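You operate a simulated robot arm through the tools that you are given. There is no shell and no other tool. Be economical: measure what you need, move in short steps, check, and stop when the job is done.

You run a simulated robot arm. Do the job below in one go: nothing can be reset, and whatever is moved stays where it is left.

Task
Blow the dust off the red cap on the turntable.
Fine: turntable and air knob on till it is clean, both off again; the cap stays there.
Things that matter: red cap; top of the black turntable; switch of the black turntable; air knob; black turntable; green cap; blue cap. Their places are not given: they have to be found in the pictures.

It is judged by the outcome, as a careful person would: the job done as asked, and still so three seconds after it is handed in. It fails if anything else is knocked over, pushed out of place, dropped, spilled or broken. A push-on lid holds only when it is set on centred and level and pressed home; a screw cap is set on level and turned clockwise until tight.

Robot
A 6-joint arm with a two-finger parallel gripper, fixed in place. Base frame: the origin is at the foot of the arm, x ahead of it, y to its left, z up. Lengths are in m, angles in degrees, forces in N, time in s.
With the tool pointing down near the work surface it reaches from about 0.26 to 0.68 m from the base axis. Its first joint turns from -66.0 to 66.0 degrees. Payload 2.9 kg.
The tool frame sits at the grasp point between the pads (the TCP): z along the fingers, y along the line on which they close. The tips reach 0.03 m beyond it. Largest opening 0.11 m; finger width 0.02, thickness 0.01; the body of the gripper, 0.048 by 0.112 m, starts 0.055 m behind the TCP.
Orientation is told as [roll, pitch, yaw] about the base's x, y, z axes, in that order, counted from this pose: with the fingers straight down and closing along the base's y, the tool's x points along the base's -x, its y along +y and its z along -z.

Tools
- The arm moves only by the tool drive_tool. Its argument "deltas" is a list of rows, each an object of numbers (a shift or turn left out is 0, a gripper value left out holds the last): "x", "y", "z": the shift along the base's x, y, z in m; "ax", "ay", "az": the turn, a rotation vector about the base's x, y, z in degrees; "fingers": the gripper command, from -1 (fully open) to 1 (shut), values between in proportion. In form: [{"x": .., "y": .., "z": .., "ax": .., "ay": .., "az": .., "fingers": ..}, ...]. A call has 1 to 8 rows; each row shifts and turns the commanded pose from where the row before left it. Each row takes 0.2 s and may step no farther than 0.05 m and 8.6 degrees from the row before; otherwise, or with a gripper value out of range, the whole call is refused. A pose out of reach is approached as far as the arm can. The call stops where the force on the tool passes 40 N (or 10 N more than at its start, if that is more) or the arm is blocked; 0.2 s more then pass. Each finger travels about 0.108 m/s and halts on what it meets, pressing with about 25 N; the grip force reading is that of the motor and also rises with nothing between the fingers. The clock runs only during rows and for 0.2 s after the last one: add rows that do not move to give the fingers time. The reply holds the time, the measured pose of the TCP, the force on the tool along the base axes, the opening and the grip force, in the units named above and with some noise, and new pictures: "views" is both (left out), scene, wrist or none.
- Cameras (640 x 400 px; columns grow to the right, rows downward): "scene" is fixed at [0.0868, 0.4423, 1.3891]; the picture's right is [-0.65, -0.76, 0.00], its down [-0.41, 0.35, -0.84] and it looks along [0.64, -0.55, -0.53] (base axes); focal length 359 px, centre (320, 200). "wrist" rides on the gripper at [-0.036, 0, -0.057] in the tool frame; the picture's right is [0.00, -1.00, 0.00], its down [0.97, 0.00, -0.24] and it looks along [0.24, 0.00, 0.97] (tool axes); focal length 218 px, centre (320, 200).
- locate(camera, pixels): for up to 12 pixels [column, row] of the newest picture of that camera ("zoom" is the newest enlarged one), the place [x, y, z] in the base frame of the surface seen there, good to about 0.002 m. No time passes.
- inspect(camera, box): a new picture of the part [left, top, right, bottom] of that camera's present view, enlarged. No time passes.
- finish_job(): hands the job in; it is judged then, once.

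Work in short steps. Measure before you move; look again where a grasp or a placing could have gone wrong, and mend it. You have 80 turns and 120 pictures in all, those below and enlarged ones among them. Open the gripper and draw the arm clear of the work before you hand the job in, unless the task says otherwise; then end with one line.

The tools are called after "Request:" as name(argument=value, ...) on one line, values as JSON. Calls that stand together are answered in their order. drive_tool: Moves the arm, as the interface text tells. Its arguments: {"type":"object","properties":{"deltas":{"type":"array","items":{"type":"object","properties":{"x":{"type":"number"},"y":{"type":"number"},"z":{"type":"number"},"ax":{"type":"number"},"ay":{"type":"number"},"az":{"type":"number"},"fingers":{"type":"number"}}}},"views":{"type":"string","enum":["both","scene","wrist","none"]}},"required":["deltas"]} The other tools are called the same way: locate (camera, pixels) gives the place of the surface under pixels of a picture; inspect (camera, box) takes an enlarged picture of a part of a camera's view; finish_job () hands the job in.

At the start:

```text
time: 0.0
tcp_pos: [0.3982, -0.1274, 1.173]
orientation: [0.0, 0.0, -0.1]
wrist_force: [0.8, -0.2, -0.4]
finger_gap: 0.1099
grip_force: 0.0
```

scene: 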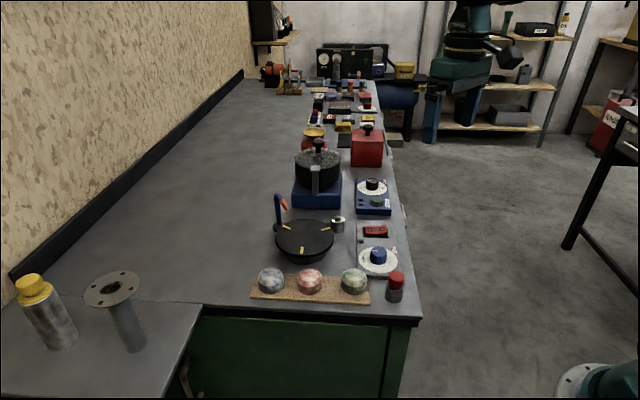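
wrist: 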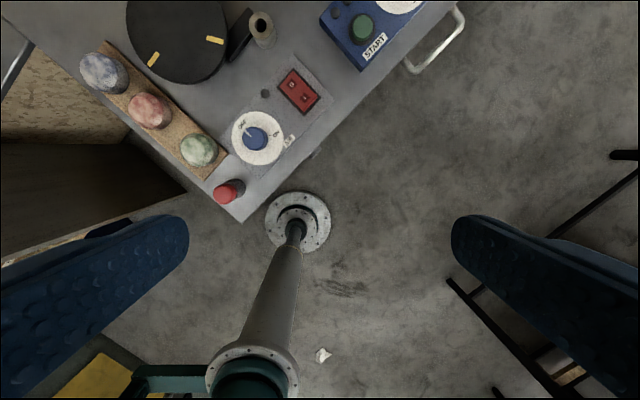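

The scene shows a black turntable near (304,238), three dusty caps on a tray at (270-355,282), a red switch at (376,231) and a blue knob at (378,256). I zoom in and locate them.

Request:
inspect(camera="scene", box=[240, 180, 420, 310])

Request:
inspect(camera="wrist", box=[60, 0, 380, 220])

Request:
locate(camera="wrist", pixels=[[102, 70], [149, 109], [197, 149], [298, 91], [255, 138], [178, 30], [262, 28], [240, 45], [265, 93], [228, 191], [120, 65], [228, 152]])

Request:
locate(camera="scene", pixels=[[304, 238], [271, 273], [309, 273], [354, 273], [376, 231], [378, 250], [337, 218], [278, 200], [284, 207], [276, 240], [333, 240], [395, 275]])

```text
3.08 times, centred on (330, 245) of scene
```

zoom: 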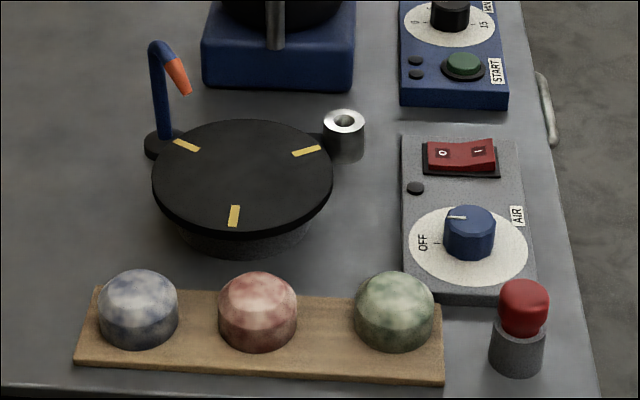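

```text
1.82 times, centred on (220, 110) of wrist
```

zoom: 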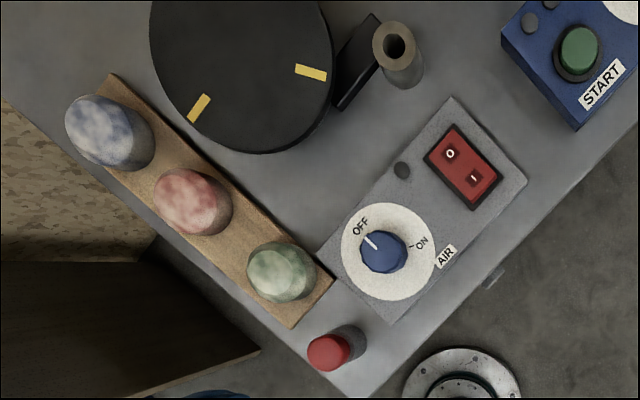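

```text
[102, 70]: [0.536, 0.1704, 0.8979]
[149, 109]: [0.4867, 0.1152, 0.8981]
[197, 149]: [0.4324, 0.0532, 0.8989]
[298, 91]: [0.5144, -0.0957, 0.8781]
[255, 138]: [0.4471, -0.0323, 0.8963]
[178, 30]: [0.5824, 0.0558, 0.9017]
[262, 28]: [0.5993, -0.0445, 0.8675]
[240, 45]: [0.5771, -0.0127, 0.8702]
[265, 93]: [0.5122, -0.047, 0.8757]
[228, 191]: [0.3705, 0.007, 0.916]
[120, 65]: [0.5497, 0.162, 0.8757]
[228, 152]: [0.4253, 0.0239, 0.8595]
```

```text
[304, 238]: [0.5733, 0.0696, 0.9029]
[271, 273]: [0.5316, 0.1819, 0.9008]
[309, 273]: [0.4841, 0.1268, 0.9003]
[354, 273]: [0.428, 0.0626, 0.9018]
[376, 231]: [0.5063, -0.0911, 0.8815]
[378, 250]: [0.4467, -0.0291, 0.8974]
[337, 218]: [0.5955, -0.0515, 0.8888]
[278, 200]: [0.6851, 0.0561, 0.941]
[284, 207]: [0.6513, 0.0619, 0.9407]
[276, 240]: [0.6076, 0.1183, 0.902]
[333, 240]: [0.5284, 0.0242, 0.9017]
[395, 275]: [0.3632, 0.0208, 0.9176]
```

The caps sit on a tray running along (0.66,0.75), with the red one in the middle near (0.484,0.12). I move the wrist camera over the area, turning the closing direction along the tray, to measure the gaps.

Request:
drive_tool(deltas=[{"x": 0.025, "y": 0.04, "az": -8.3, "fingers": -1}, {"x": 0.025, "y": 0.04, "az": -8.3}, {"x": 0.025, "y": 0.04, "az": -8.3}, {"x": 0.025, "y": 0.04, "az": -8.3}, {"x": 0.02, "y": 0.04, "az": -8.3}, {}])

```text
time: 1.4
tcp_pos: [0.52, 0.0748, 1.172]
orientation: [0.1, 0.0, -41.6]
wrist_force: [1.1, -0.1, 0.8]
finger_gap: 0.1099
grip_force: 0.1
```

scene: 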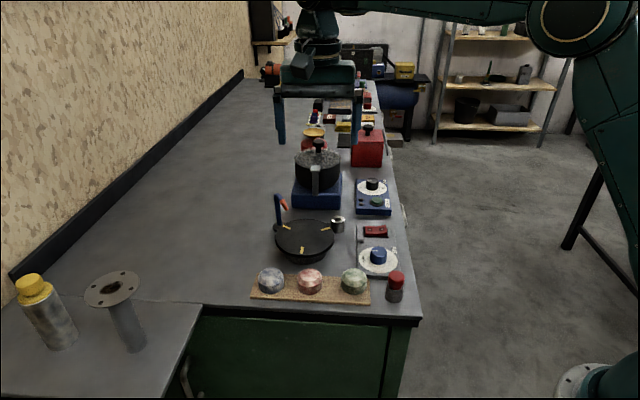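
wrist: 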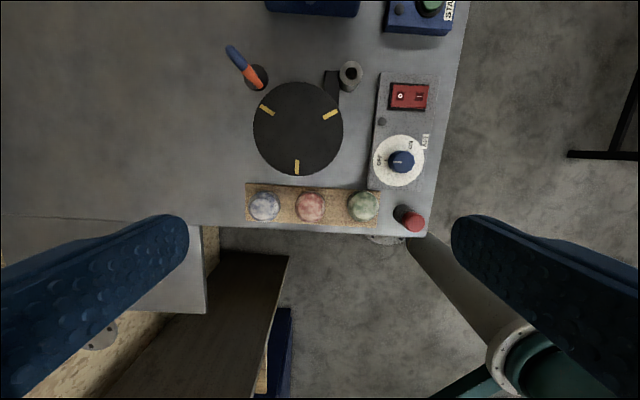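

Now the tray is aligned with the image rows; I zoom in for edges of the caps and turntable.

Request:
inspect(camera="wrist", box=[220, 40, 460, 240])

```text
2.00 times, centred on (340, 140) of wrist
```

zoom: 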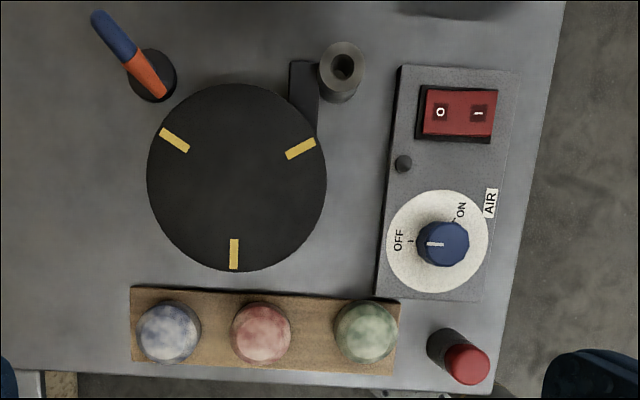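

Request:
locate(camera="zoom", pixels=[[262, 333], [234, 333], [289, 333], [262, 308], [262, 357], [195, 333], [338, 333], [149, 180], [324, 180], [236, 87], [236, 269], [236, 178]])

Request:
locate(camera="zoom", pixels=[[440, 113], [479, 113], [443, 243], [420, 240], [466, 243], [443, 222], [443, 264], [403, 163], [160, 95], [98, 18], [344, 66], [300, 320]])

```text
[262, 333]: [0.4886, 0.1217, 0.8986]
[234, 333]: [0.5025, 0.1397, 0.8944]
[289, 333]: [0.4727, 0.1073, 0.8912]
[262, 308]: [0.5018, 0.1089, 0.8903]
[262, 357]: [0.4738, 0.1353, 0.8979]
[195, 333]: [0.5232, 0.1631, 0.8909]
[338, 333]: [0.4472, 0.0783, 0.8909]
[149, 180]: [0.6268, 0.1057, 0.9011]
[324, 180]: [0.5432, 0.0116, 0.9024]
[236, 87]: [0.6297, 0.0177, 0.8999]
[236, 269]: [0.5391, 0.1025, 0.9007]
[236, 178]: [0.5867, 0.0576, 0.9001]
```

```text
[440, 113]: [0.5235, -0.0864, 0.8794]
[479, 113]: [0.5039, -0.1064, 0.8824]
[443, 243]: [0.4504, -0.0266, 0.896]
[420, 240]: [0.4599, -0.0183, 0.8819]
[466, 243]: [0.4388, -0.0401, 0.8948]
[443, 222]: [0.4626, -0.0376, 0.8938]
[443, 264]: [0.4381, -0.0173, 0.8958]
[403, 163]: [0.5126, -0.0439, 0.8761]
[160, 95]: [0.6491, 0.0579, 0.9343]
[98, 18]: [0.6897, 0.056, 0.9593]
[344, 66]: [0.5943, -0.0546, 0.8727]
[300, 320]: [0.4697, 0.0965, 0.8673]
```

Red cap centre ≈ (0.488,0.122), top 0.899, diameter ≈0.043; turntable centre ≈ (0.585,0.059), top 0.901. Neighbour caps leave ≈0.03 m gaps, so I half-open to 0.066 m and come down above the red cap.

Request:
drive_tool(deltas=[{"x": -0.016, "y": 0.023, "z": -0.03, "fingers": -0.2}, {"x": -0.016, "y": 0.024, "z": -0.04}, {"z": -0.045}, {"z": -0.045}, {"z": -0.022}, {}, {}])

```text
time: 3.0
tcp_pos: [0.4854, 0.1186, 0.9926]
orientation: [0.0, 0.0, -41.5]
wrist_force: [-0.1, 0.0, -0.8]
finger_gap: 0.066
grip_force: 0.0
```

scene: 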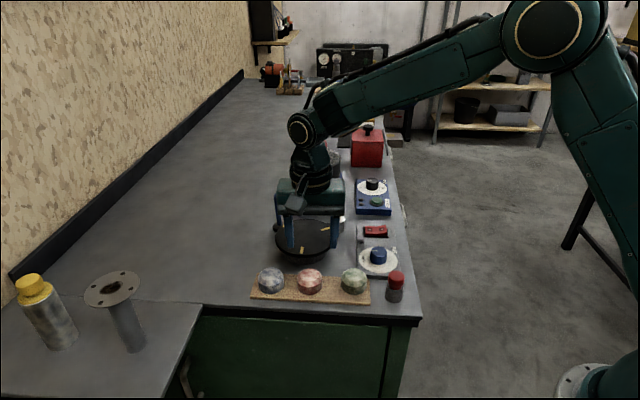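
wrist: 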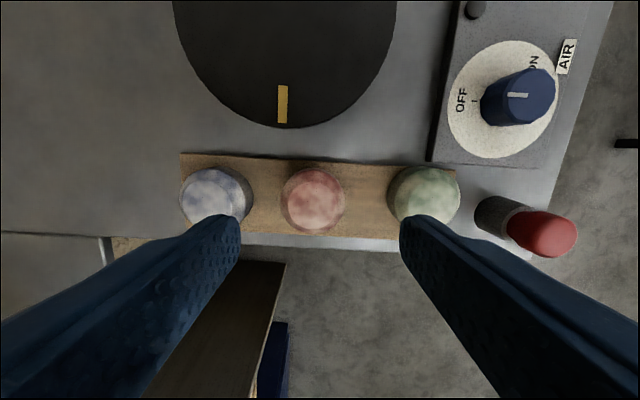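

Camera is now close; I locate the cap edges and gaps more precisely.

Request:
locate(camera="wrist", pixels=[[283, 200], [342, 200], [313, 173], [313, 229], [314, 195], [252, 200], [390, 195], [285, 210], [340, 210], [365, 205], [265, 205], [270, 225]])

```text
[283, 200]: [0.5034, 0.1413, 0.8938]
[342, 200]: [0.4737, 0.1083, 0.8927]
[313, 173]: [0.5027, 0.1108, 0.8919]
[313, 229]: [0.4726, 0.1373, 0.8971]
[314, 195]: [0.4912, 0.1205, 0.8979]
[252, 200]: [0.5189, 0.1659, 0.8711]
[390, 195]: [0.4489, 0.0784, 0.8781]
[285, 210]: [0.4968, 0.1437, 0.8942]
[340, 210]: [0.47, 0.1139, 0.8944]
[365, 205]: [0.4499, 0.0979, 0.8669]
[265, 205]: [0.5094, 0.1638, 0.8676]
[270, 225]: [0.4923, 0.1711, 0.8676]
```

Cap centre ≈ (0.488,0.1245), gaps ≈0.03 m each side; tray top ≈0.868. I centre and descend to TCP z≈0.907.

Request:
drive_tool(deltas=[{"x": 0.0023, "y": 0.0053, "z": -0.02}, {"z": -0.025}, {"z": -0.02}, {"z": -0.02}, {}, {}])

```text
time: 4.4
tcp_pos: [0.4887, 0.1251, 0.9064]
orientation: [0.0, 0.0, -41.5]
wrist_force: [0.5, -0.1, -0.5]
finger_gap: 0.0663
grip_force: 0.0
```

scene: 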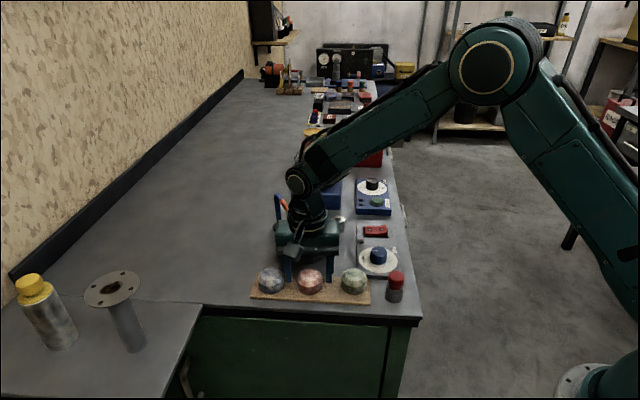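
wrist: 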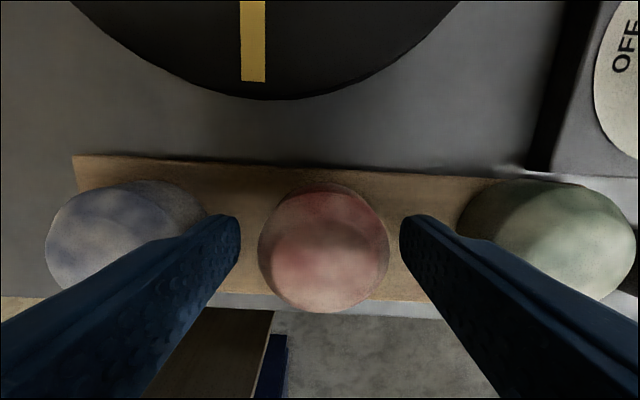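

The fingers straddle the red cap in the gaps without touching its neighbours; I close.

Request:
drive_tool(deltas=[{"fingers": 0.5}, {"fingers": 0.5}, {}, {}])

```text
time: 5.4
tcp_pos: [0.4887, 0.126, 0.908]
orientation: [0.1, 0.0, -41.5]
wrist_force: [0.6, -1.0, 0.1]
finger_gap: 0.0486
grip_force: 25.2
```

scene: 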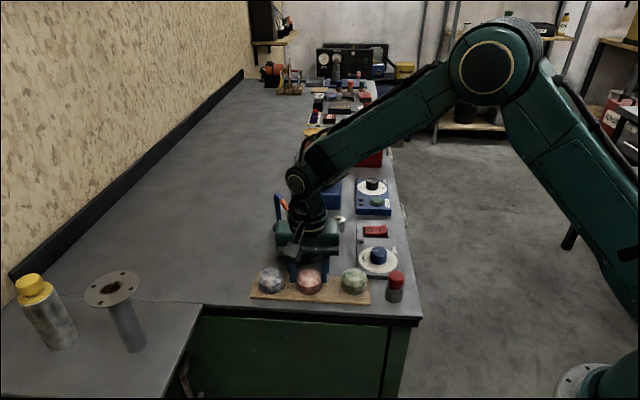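
wrist: 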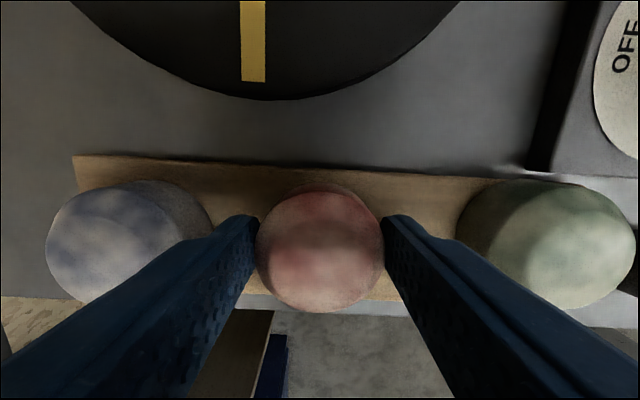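

Gripped at 0.0486 m. I lift straight up and check.

Request:
drive_tool(deltas=[{"z": 0.02}, {"z": 0.035}, {"z": 0.035}, {}])

```text
time: 6.4
tcp_pos: [0.49, 0.1259, 0.9973]
orientation: [0.0, 0.0, -41.5]
wrist_force: [-0.6, 0.5, -2.3]
finger_gap: 0.0489
grip_force: 24.8
```

scene: 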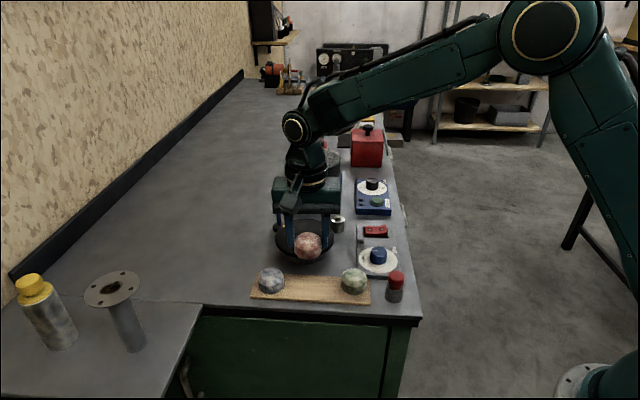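
wrist: 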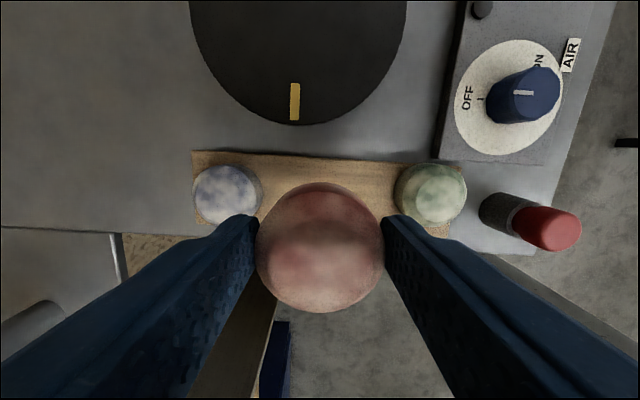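

Held. I measure the cap in hand to learn its offset from the TCP and its bottom edge.

Request:
inspect(camera="scene", box=[260, 190, 380, 290])

Request:
locate(camera="wrist", pixels=[[322, 187], [322, 307], [322, 250], [262, 250], [380, 250]])

```text
4.00 times, centred on (320, 240) of scene
```

zoom: 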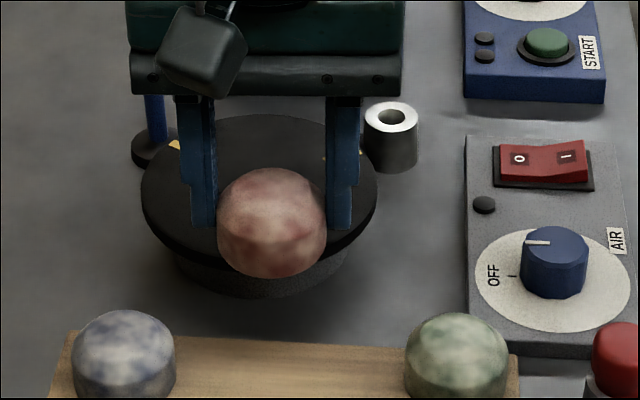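

```text
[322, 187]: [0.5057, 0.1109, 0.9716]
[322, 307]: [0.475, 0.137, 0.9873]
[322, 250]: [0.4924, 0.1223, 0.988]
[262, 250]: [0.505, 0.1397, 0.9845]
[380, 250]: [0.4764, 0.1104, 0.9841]
```

Cap centred on the TCP, its bottom ≈0.039 m below the TCP. I move over the turntable centre (0.585,0.059), then look.

Request:
drive_tool(deltas=[{"x": 0.032, "y": -0.022}, {"x": 0.032, "y": -0.022}, {"x": 0.031, "y": -0.0225}, {}, {}])

```text
time: 7.6
tcp_pos: [0.5821, 0.0597, 0.9954]
orientation: [0.0, 0.0, -41.5]
wrist_force: [0.9, -0.9, -0.9]
finger_gap: 0.0487
grip_force: 24.6
```

scene: 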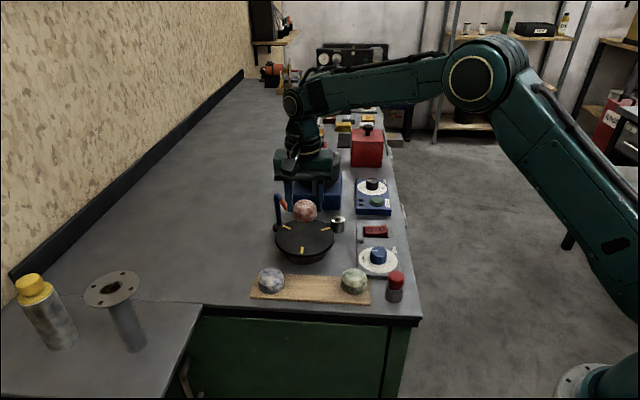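
wrist: 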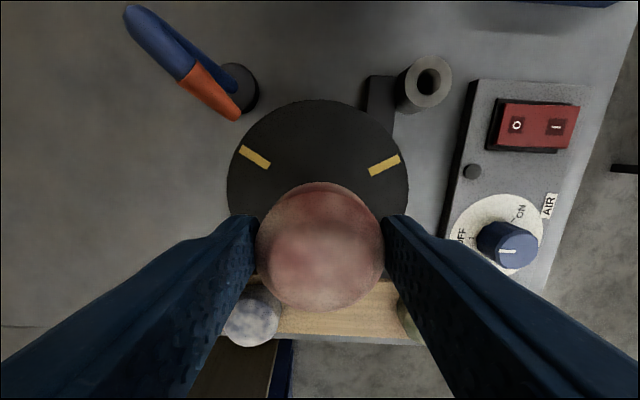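

Over the turntable; nozzle is clear to the upper left (240,118). Small correction and descend to just above contact.

Request:
drive_tool(deltas=[{"x": 0.0025, "z": -0.02}, {"z": -0.02}, {"z": -0.008}, {}, {}])

Request:
inspect(camera="scene", box=[250, 170, 370, 270])

```text
time: 8.8
tcp_pos: [0.5838, 0.0565, 0.9466]
orientation: [0.0, -0.1, -41.6]
wrist_force: [-0.4, 0.1, -0.9]
finger_gap: 0.0489
grip_force: 25.0
```

scene: 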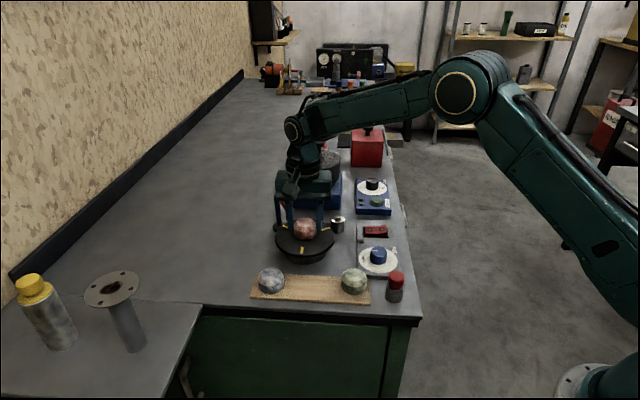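
wrist: 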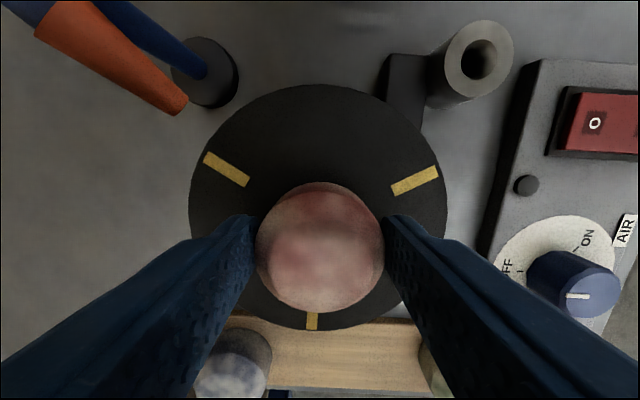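

```text
4.00 times, centred on (310, 220) of scene
```

zoom: 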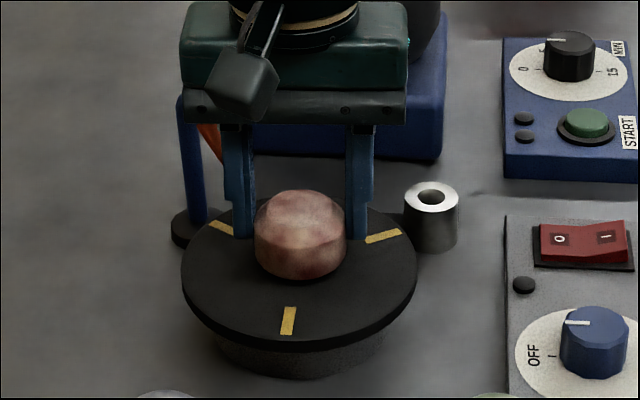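

Cap is centred a few mm above the plate. Lower in small steps until contact.

Request:
drive_tool(deltas=[{"y": 0.001, "z": -0.003}, {"z": -0.002}, {"z": -0.002}, {}], views="wrist")

Request:
inspect(camera="scene", box=[250, 190, 370, 270])

```text
time: 9.8
tcp_pos: [0.5853, 0.0588, 0.9408]
orientation: [-0.1, -0.1, -41.5]
wrist_force: [-0.5, 0.2, -1.7]
finger_gap: 0.0485
grip_force: 25.1
```

wrist: 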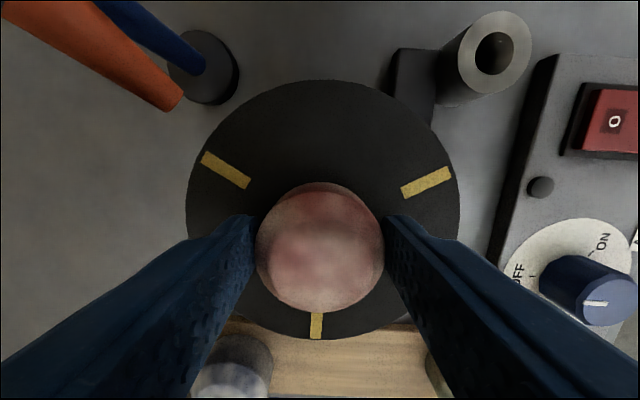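

```text
5.00 times, centred on (310, 230) of scene
```

zoom: 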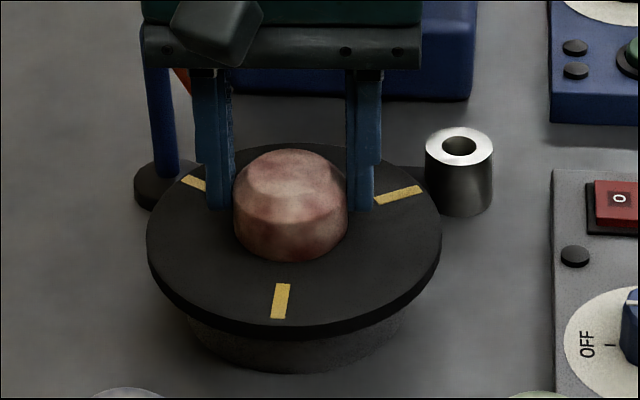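

Still just above or touching. I check the plate centre again from the present picture.

Request:
locate(camera="wrist", pixels=[[225, 170], [426, 182], [316, 326], [323, 83], [190, 195], [456, 195], [323, 190], [323, 302], [262, 250], [380, 250], [320, 335]])

Request:
locate(camera="zoom", pixels=[[190, 185], [397, 194], [280, 300], [288, 255], [288, 268], [236, 225], [347, 225], [150, 235], [438, 235]])

```text
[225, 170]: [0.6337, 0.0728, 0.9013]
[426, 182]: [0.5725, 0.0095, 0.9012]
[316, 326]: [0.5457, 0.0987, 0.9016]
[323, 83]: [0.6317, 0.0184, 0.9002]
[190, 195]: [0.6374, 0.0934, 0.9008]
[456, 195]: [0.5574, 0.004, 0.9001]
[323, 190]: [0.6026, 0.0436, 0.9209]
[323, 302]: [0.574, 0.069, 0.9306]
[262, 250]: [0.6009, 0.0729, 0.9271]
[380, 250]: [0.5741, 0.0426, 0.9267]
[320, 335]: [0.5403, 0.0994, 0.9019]
```

```text
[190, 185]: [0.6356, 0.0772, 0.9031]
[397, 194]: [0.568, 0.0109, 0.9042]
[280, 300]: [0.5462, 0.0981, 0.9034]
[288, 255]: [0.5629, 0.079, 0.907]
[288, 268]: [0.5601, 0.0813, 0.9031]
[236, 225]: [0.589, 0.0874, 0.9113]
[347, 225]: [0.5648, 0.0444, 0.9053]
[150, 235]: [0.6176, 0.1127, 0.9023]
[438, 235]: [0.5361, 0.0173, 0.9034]
```

Plate centre ≈ (0.585,0.060), cap ≈ (0.587,0.057): nudge ~2-3 mm and lower a little more, watching force.

Request:
drive_tool(deltas=[{"x": -0.002, "y": 0.002}, {"z": -0.001}, {}], views="none")

Request:
drive_tool(deltas=[{"z": -0.001}, {}], views="none")

```text
time: 10.6
tcp_pos: [0.5854, 0.0618, 0.9413]
orientation: [0.1, -0.1, -41.6]
wrist_force: [-2.7, -3.6, 14.4]
finger_gap: 0.0488
grip_force: 24.8
```

```text
time: 11.2
tcp_pos: [0.5847, 0.061, 0.9405]
orientation: [-0.1, 0.0, -41.4]
wrist_force: [-6.3, -5.1, 19.1]
finger_gap: 0.0493
grip_force: 25.1
```

Force of about 14–19 N upward: the cap is on the plate. I open modestly to release.

Request:
drive_tool(deltas=[{"z": 0.001, "fingers": -0.25}, {}, {}], views="none")

Request:
drive_tool(deltas=[{"z": 0.03}, {"z": 0.04}, {"z": 0.04}, {}])

Request:
inspect(camera="scene", box=[240, 180, 420, 310])

```text
time: 12.0
tcp_pos: [0.5846, 0.0607, 0.9401]
orientation: [0.1, 0.0, -41.5]
wrist_force: [0.2, -0.6, 0.2]
finger_gap: 0.0686
grip_force: 0.1
```

```text
time: 13.0
tcp_pos: [0.5864, 0.0632, 1.0527]
orientation: [0.0, -0.1, -41.6]
wrist_force: [0.1, 0.0, -0.2]
finger_gap: 0.0689
grip_force: 0.1
```

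scene: 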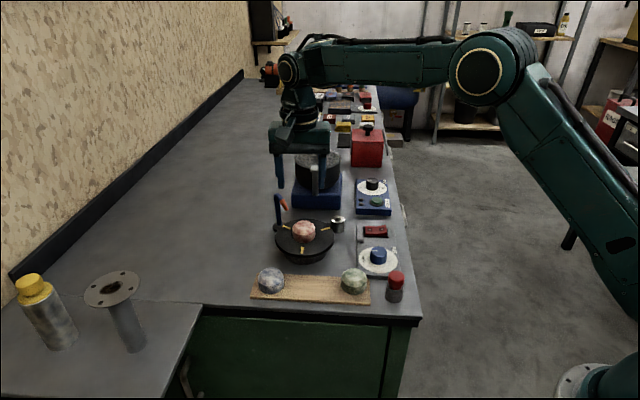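
wrist: 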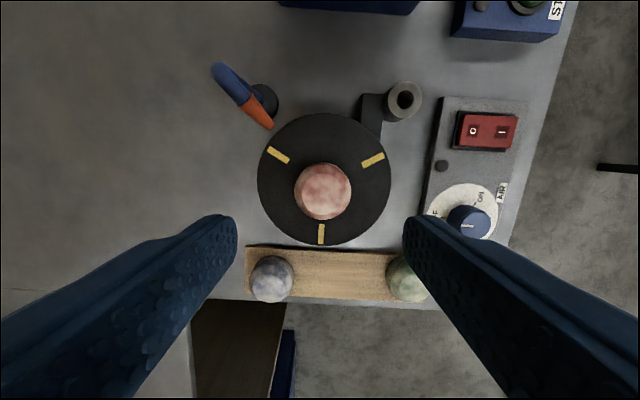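

```text
3.08 times, centred on (330, 245) of scene
```

zoom: 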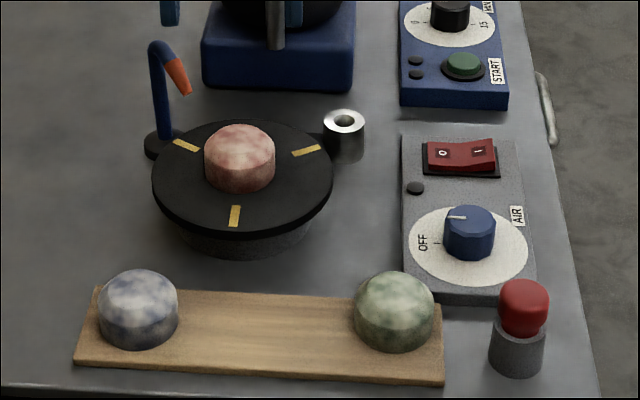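

Cap sits centred on the plate. Now I move over the control panel to measure switch and knob closely, closing the fingers.

Request:
drive_tool(deltas=[{"x": -0.02, "y": -0.035}, {"x": -0.02, "y": -0.035}, {"x": -0.02, "y": -0.035, "fingers": 1}, {"x": -0.02, "y": -0.03}, {}, {}], views="wrist")

Request:
inspect(camera="wrist", box=[200, 50, 440, 200])

```text
time: 14.4
tcp_pos: [0.5063, -0.0752, 1.049]
orientation: [0.0, -0.1, -41.5]
wrist_force: [-0.2, -0.6, -0.3]
finger_gap: 0.0
grip_force: 25.1
```

wrist: 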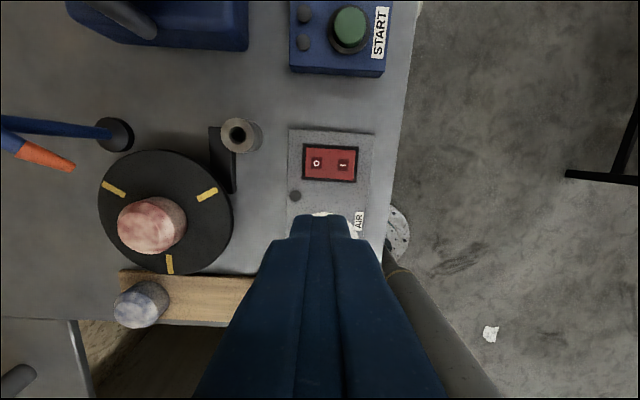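

```text
2.67 times, centred on (320, 125) of wrist
```

zoom: 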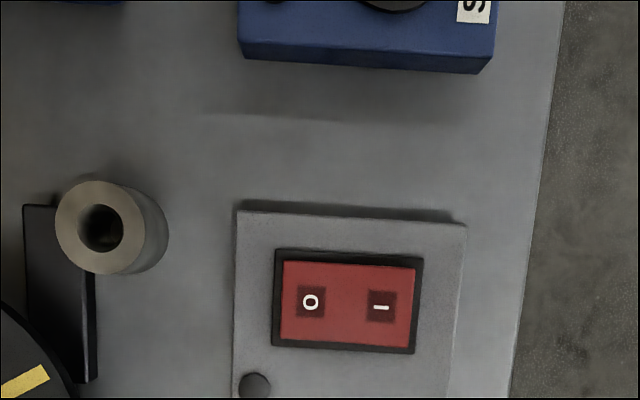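

Request:
locate(camera="zoom", pixels=[[311, 301], [382, 306], [284, 300], [415, 306], [346, 303], [400, 306], [350, 345], [350, 260], [255, 385], [250, 300]])

```text
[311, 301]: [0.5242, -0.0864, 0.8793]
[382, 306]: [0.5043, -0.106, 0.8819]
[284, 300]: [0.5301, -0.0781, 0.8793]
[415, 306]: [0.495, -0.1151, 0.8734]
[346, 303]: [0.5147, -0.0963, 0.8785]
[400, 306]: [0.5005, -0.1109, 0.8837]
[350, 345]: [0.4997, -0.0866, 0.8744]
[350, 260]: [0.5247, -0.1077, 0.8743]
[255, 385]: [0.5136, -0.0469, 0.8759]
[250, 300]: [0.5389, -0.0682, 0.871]
```

Press spot on the "I" side: (0.503,-0.107), z≈0.883. I go to just above it with fingers closed (TCP z≈0.925).

Request:
drive_tool(deltas=[{"x": -0.003, "y": -0.032}, {"z": -0.04}, {"z": -0.045}, {"z": -0.037}, {}, {}])

```text
time: 15.8
tcp_pos: [0.5031, -0.1085, 0.9276]
orientation: [0.0, 0.1, -41.5]
wrist_force: [0.1, 0.6, 0.5]
finger_gap: 0.0
grip_force: 25.5
```

scene: 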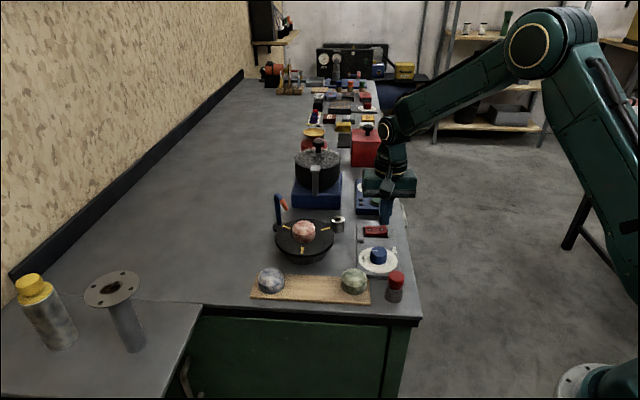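
wrist: 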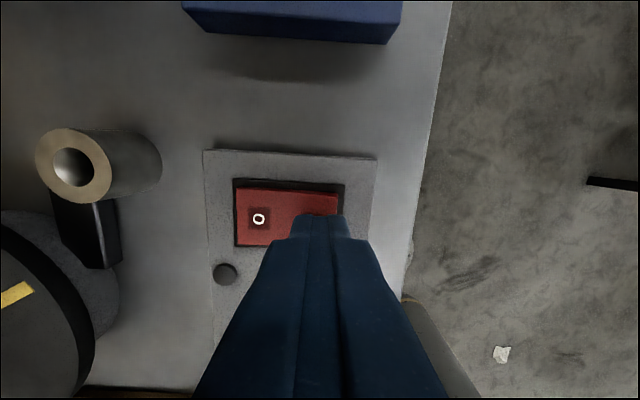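

The closed tips are over the "I" half. I press down in small steps, to about 5 mm of depth.

Request:
drive_tool(deltas=[{"z": -0.008}, {"z": -0.005}, {"z": -0.003}, {"z": -0.003}, {}], views="wrist")

```text
time: 17.1
tcp_pos: [0.5024, -0.107, 0.9113]
orientation: [0.1, -0.1, -41.5]
wrist_force: [-6.6, 0.4, 7.3]
finger_gap: 0.0
grip_force: 24.6
stopped in row 5: the force on the tool passed its limit (the readings are from after the stop); the commanded pose is now the measured one
```

wrist: 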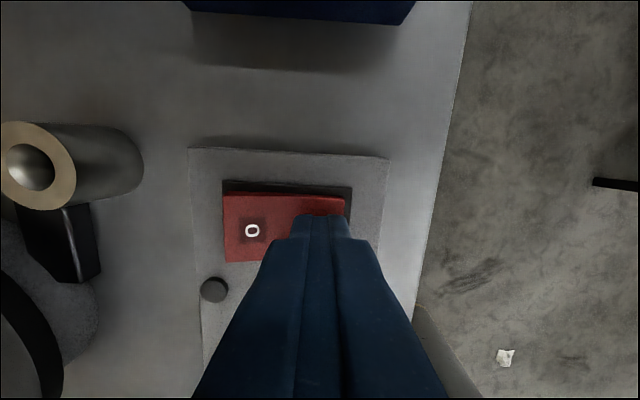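

The rocker seems to have tipped (O side raised). I lift off and check whether the plate turns.

Request:
drive_tool(deltas=[{"z": 0.02}, {"z": 0.04}, {"z": 0.03, "x": -0.02, "y": 0.03}], views="wrist")

Request:
inspect(camera="scene", box=[240, 180, 420, 310])

```text
time: 17.9
tcp_pos: [0.4833, -0.0768, 1.0028]
orientation: [0.1, -0.2, -41.5]
wrist_force: [0.0, 0.0, 1.5]
finger_gap: 0.0
grip_force: 25.0
```

wrist: 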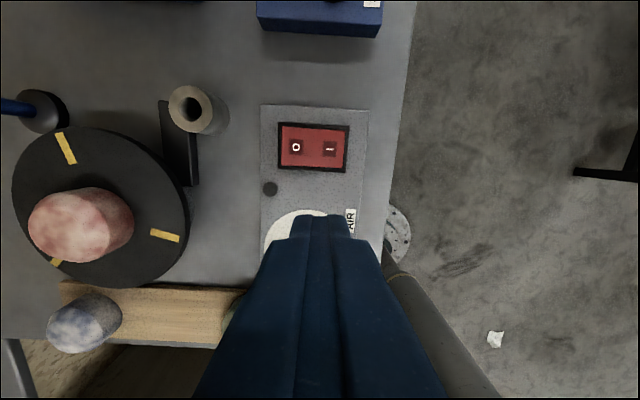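

```text
3.08 times, centred on (330, 245) of scene
```

zoom: 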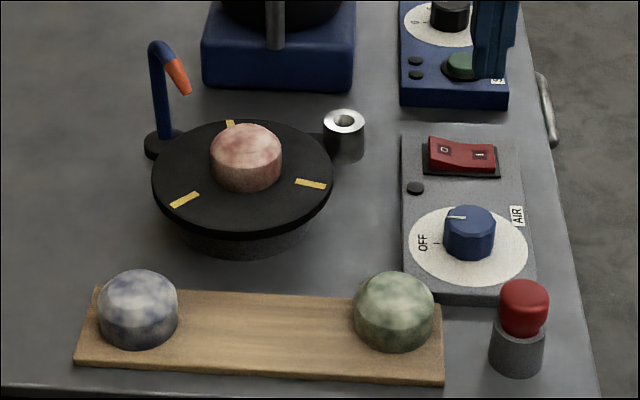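

The plate turns (marks moved). Now I go over the knob with fingers half open to measure it and the dial ticks.

Request:
drive_tool(deltas=[{"x": -0.017, "y": 0.022, "z": 0.03, "fingers": 0.0}, {"x": -0.017, "y": 0.024}, {}, {}], views="wrist")

Request:
inspect(camera="wrist", box=[240, 120, 400, 220])

```text
time: 18.9
tcp_pos: [0.4472, -0.0305, 1.0324]
orientation: [0.1, -0.2, -41.5]
wrist_force: [1.1, 0.0, -0.3]
finger_gap: 0.0549
grip_force: 0.1
```

wrist: 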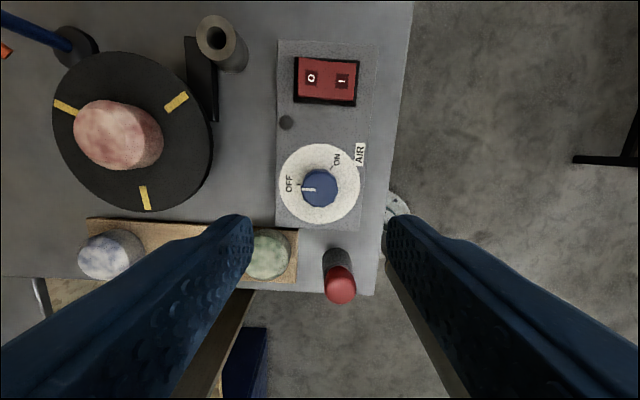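

```text
4.00 times, centred on (320, 170) of wrist
```

zoom: 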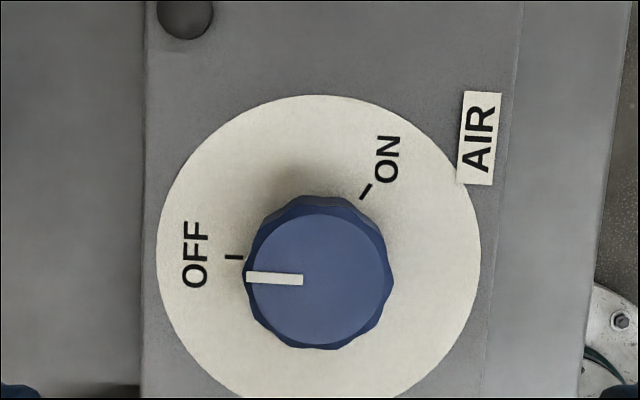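

Request:
locate(camera="zoom", pixels=[[318, 272], [250, 272], [388, 272], [318, 208], [318, 345], [233, 257], [366, 190], [165, 255], [475, 255], [315, 98], [205, 370]])

```text
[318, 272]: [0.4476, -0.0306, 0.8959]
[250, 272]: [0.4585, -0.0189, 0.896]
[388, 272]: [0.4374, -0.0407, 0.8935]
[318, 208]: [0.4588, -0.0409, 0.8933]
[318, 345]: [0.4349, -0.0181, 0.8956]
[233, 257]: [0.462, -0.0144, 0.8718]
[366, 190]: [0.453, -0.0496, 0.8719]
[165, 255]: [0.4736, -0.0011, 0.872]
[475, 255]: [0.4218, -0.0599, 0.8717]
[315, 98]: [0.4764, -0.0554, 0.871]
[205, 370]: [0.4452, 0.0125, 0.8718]
```

Knob centre (0.4476,-0.030), top 0.896; OFF at 47°, ON at −75°, so 122° clockwise from above. I pre-turn the gripper +101° so the turn spans yaw +60 → −62.

Request:
drive_tool(deltas=[{"az": 8.5}, {"az": 8.5}, {"az": 8.5}, {"az": 8.5}, {"az": 8.5}, {"az": 8.5}, {"az": 8.5}, {"az": 8.5}], views="none")

Request:
drive_tool(deltas=[{"az": 8.5}, {"az": 8.5}, {"az": 8.5}, {"az": 8.0}, {}, {}], views="both")

```text
time: 20.7
tcp_pos: [0.447, -0.0309, 1.0315]
orientation: [0.1, -0.2, 26.7]
wrist_force: [-0.4, 0.2, -0.7]
finger_gap: 0.0549
grip_force: 0.1
```

```text
time: 22.1
tcp_pos: [0.4489, -0.0313, 1.031]
orientation: [0.1, -0.1, 60.1]
wrist_force: [0.4, 0.1, 0.5]
finger_gap: 0.055
grip_force: 0.0
```

scene: 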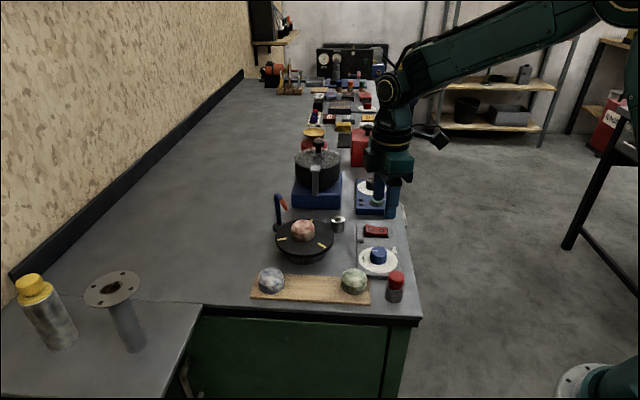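
wrist: 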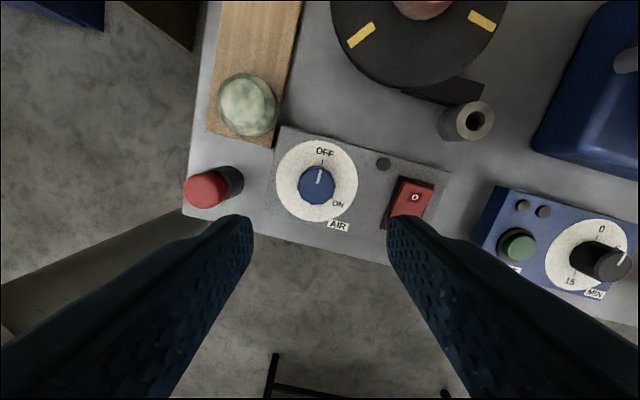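

Descend above the knob; at z≈0.93 I check the alignment.

Request:
drive_tool(deltas=[{"z": -0.04}, {"z": -0.04}, {"z": -0.021}, {}, {}], views="wrist")

```text
time: 23.3
tcp_pos: [0.4503, -0.0278, 0.9311]
orientation: [0.0, -0.1, 60.0]
wrist_force: [0.1, -0.2, -0.4]
finger_gap: 0.0552
grip_force: 0.1
```

wrist: 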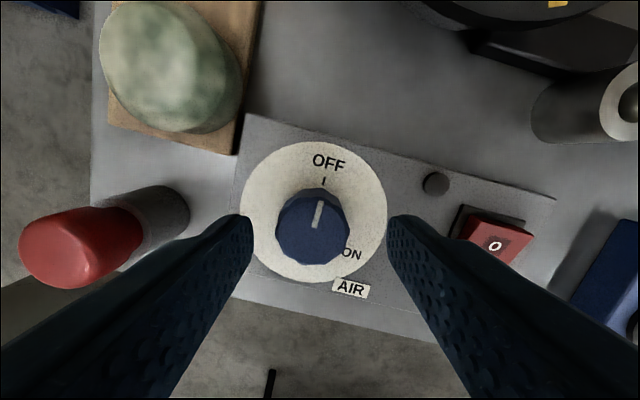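

Request:
locate(camera="wrist", pixels=[[277, 230], [348, 230], [313, 200], [313, 262], [242, 212], [386, 212]])

```text
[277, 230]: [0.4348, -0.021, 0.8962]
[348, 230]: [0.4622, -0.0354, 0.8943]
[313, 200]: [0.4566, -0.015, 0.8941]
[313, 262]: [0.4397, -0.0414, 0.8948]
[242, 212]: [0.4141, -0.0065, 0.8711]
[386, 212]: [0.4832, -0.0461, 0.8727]
```

Knob centre ≈ (0.448,-0.029). Small correction, descend and grip.

Request:
drive_tool(deltas=[{"x": -0.002, "y": -0.0005, "z": -0.012}, {"z": -0.011}, {}, {"fingers": 0.6}, {}, {}], views="wrist")

```text
time: 24.7
tcp_pos: [0.4446, -0.0304, 0.9084]
orientation: [0.5, -0.1, 60.2]
wrist_force: [-23.5, 15.2, 4.2]
finger_gap: 0.0331
grip_force: 44.8
```

wrist: 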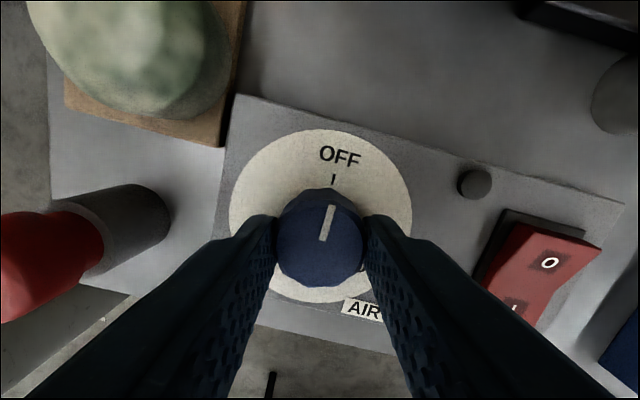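

Gripped at 0.033 m, but ~28 N sideways shows a centring offset; I relax toward (−x,+y) by ~3 mm.

Request:
drive_tool(deltas=[{"x": -0.0013, "y": 0.0008}, {"x": -0.0013, "y": 0.0008}, {}], views="none")

```text
time: 25.5
tcp_pos: [0.4448, -0.03, 0.909]
orientation: [0.2, -0.1, 60.1]
wrist_force: [-13.0, 10.0, 0.6]
finger_gap: 0.0327
grip_force: 45.4
```

Request:
drive_tool(deltas=[{"x": -0.002, "y": 0.0015}, {}], views="none")

```text
time: 26.1
tcp_pos: [0.4454, -0.0294, 0.9078]
orientation: [-0.1, -0.4, 59.9]
wrist_force: [7.0, 0.2, -6.3]
finger_gap: 0.0331
grip_force: 44.4
```

Side force is small now. I turn clockwise (az negative) in steps, watching force.

Request:
drive_tool(deltas=[{"az": -8}, {"az": -8}, {"az": -8}, {}], views="wrist")

```text
time: 27.1
tcp_pos: [0.4441, -0.0296, 0.908]
orientation: [-0.3, -0.4, 35.7]
wrist_force: [15.0, -10.4, 11.3]
finger_gap: 0.0332
grip_force: 44.8
```

wrist: 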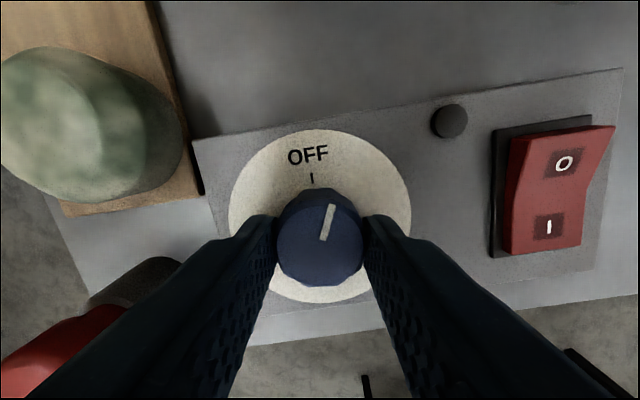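

The knob turns with the gripper (dial's OFF moved relative to pointer). I continue with a small centring correction.

Request:
drive_tool(deltas=[{"az": -8, "x": 0.0012, "y": -0.0008}, {"az": -8}, {"az": -8}, {}], views="none")

```text
time: 28.1
tcp_pos: [0.4434, -0.0291, 0.908]
orientation: [0.1, -0.3, 11.9]
wrist_force: [4.4, -7.2, 30.8]
finger_gap: 0.0329
grip_force: 44.9
```

Request:
drive_tool(deltas=[{"az": -8, "z": 0.001, "x": 0.0004, "y": -0.0007}, {"az": -8}, {"az": -8}, {}], views="wrist")

```text
time: 29.1
tcp_pos: [0.4434, -0.0266, 0.908]
orientation: [0.4, -0.4, -11.8]
wrist_force: [7.4, 11.1, 20.6]
finger_gap: 0.033
grip_force: 44.9
```

wrist: 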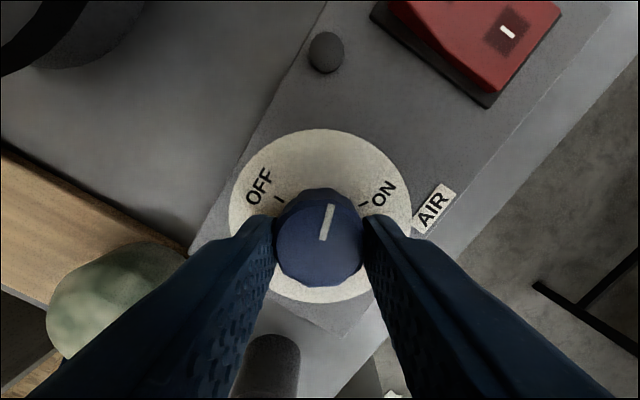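

Pointer is between OFF and ON, about 50° left to go. I relax the load and continue.

Request:
drive_tool(deltas=[{"az": -8, "z": 0.001, "x": 0.0005, "y": 0.0008}, {"az": -8}, {"az": -8}, {}], views="none")

Request:
drive_tool(deltas=[{"az": -8}, {"az": -8}, {}], views="both")

```text
time: 30.1
tcp_pos: [0.4442, -0.0268, 0.909]
orientation: [0.2, -0.2, -36.0]
wrist_force: [21.5, 12.7, -10.8]
finger_gap: 0.0328
grip_force: 44.8
```

```text
time: 30.6
tcp_pos: [0.4438, -0.0283, 0.9086]
orientation: [0.3, -0.2, -45.4]
wrist_force: [5.5, 1.4, -7.3]
finger_gap: 0.0332
grip_force: 44.9
stopped in row 2: the force on the tool passed its limit (the readings are from after the stop); the commanded pose is now the measured one
```

scene: 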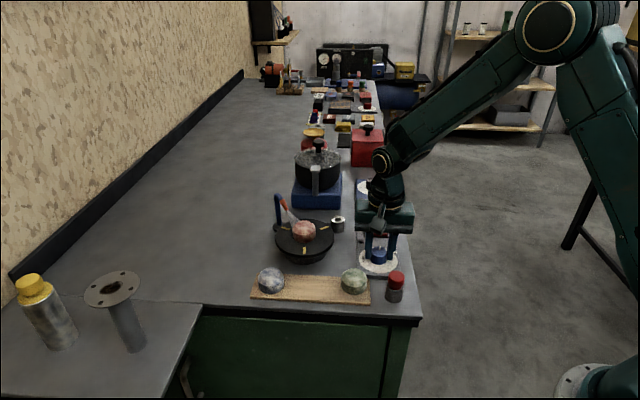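
wrist: 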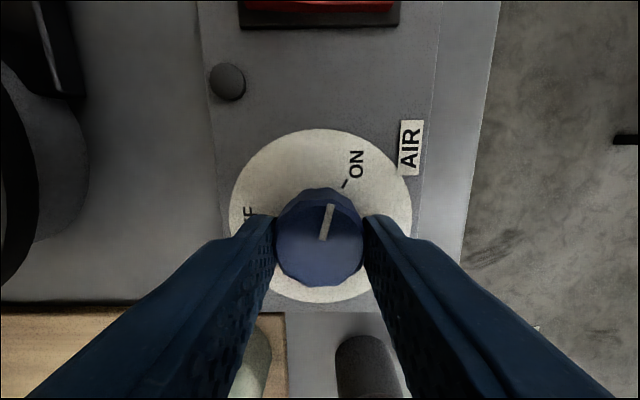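

A jet is visible from the nozzle. Loads were reset; I turn the last ~16° to the ON tick.

Request:
drive_tool(deltas=[{"az": -5}, {"az": -5}, {"az": -4}, {}], views="wrist")

Request:
inspect(camera="scene", box=[240, 180, 420, 310])

```text
time: 31.6
tcp_pos: [0.4441, -0.0276, 0.9079]
orientation: [0.5, -0.1, -59.3]
wrist_force: [22.2, 9.3, -24.8]
finger_gap: 0.0332
grip_force: 45.1
```

wrist: 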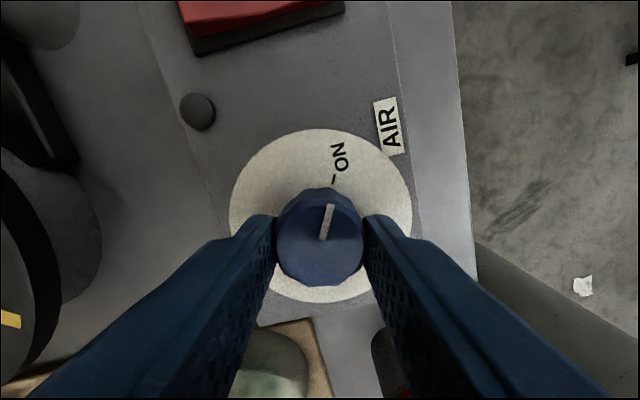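

```text
3.08 times, centred on (330, 245) of scene
```

zoom: 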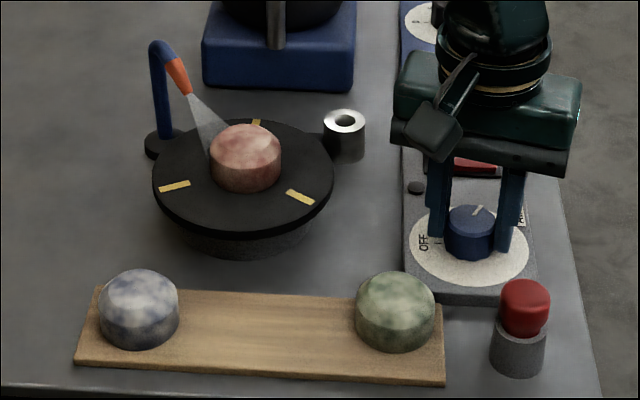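

Air is on, blowing on the cap, dust is fading. I keep hold of the knob, ease the load and wait.

Request:
drive_tool(deltas=[{"x": 0.001, "y": 0.0005, "z": -0.001}, {}, {}, {}, {}, {}, {}, {}], views="none")

Request:
inspect(camera="scene", box=[260, 180, 360, 260])

```text
time: 33.4
tcp_pos: [0.4447, -0.0266, 0.9085]
orientation: [0.3, -0.1, -59.4]
wrist_force: [0.7, 5.6, 22.0]
finger_gap: 0.0329
grip_force: 44.7
```

```text
5.00 times, centred on (310, 220) of scene
```

zoom: 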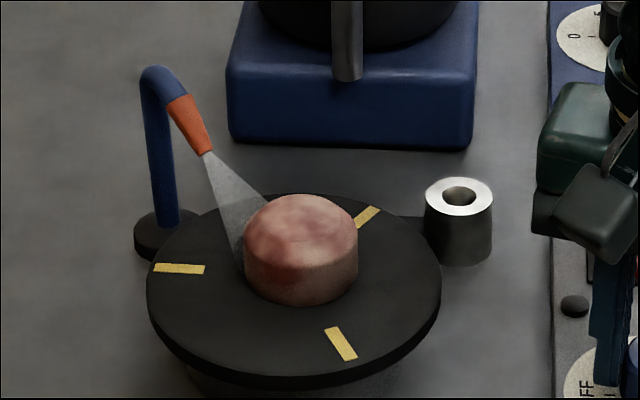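

Dust is still on it but thinning; I wait further.

Request:
drive_tool(deltas=[{"z": 0.0006}, {}, {}, {}, {}, {}, {}, {}], views="none")

Request:
drive_tool(deltas=[{}, {}, {}, {}, {}, {}, {}, {}], views="none")

Request:
drive_tool(deltas=[{}, {}, {}, {}, {}, {}, {}, {}], views="none")

Request:
inspect(camera="scene", box=[260, 180, 360, 260])

```text
time: 35.2
tcp_pos: [0.4452, -0.026, 0.9079]
orientation: [0.4, -0.2, -59.4]
wrist_force: [1.7, 1.5, 5.5]
finger_gap: 0.0331
grip_force: 44.8
```

```text
time: 37.0
tcp_pos: [0.4453, -0.0263, 0.9071]
orientation: [0.4, -0.2, -59.3]
wrist_force: [0.9, -1.5, -0.4]
finger_gap: 0.033
grip_force: 45.0
```

```text
time: 38.8
tcp_pos: [0.445, -0.0259, 0.9072]
orientation: [0.2, -0.2, -59.4]
wrist_force: [-0.3, -2.9, -2.8]
finger_gap: 0.0328
grip_force: 44.8
```

```text
5.00 times, centred on (310, 220) of scene
```

zoom: 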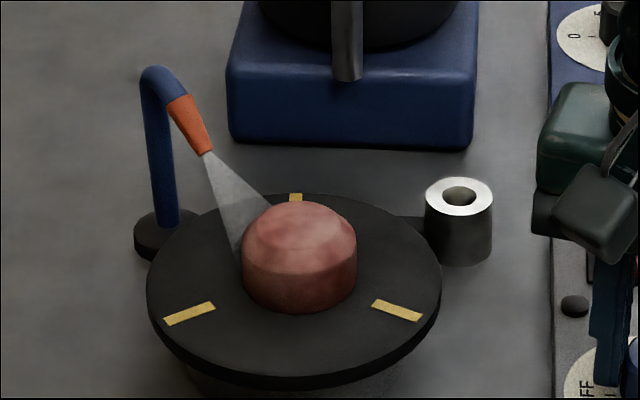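

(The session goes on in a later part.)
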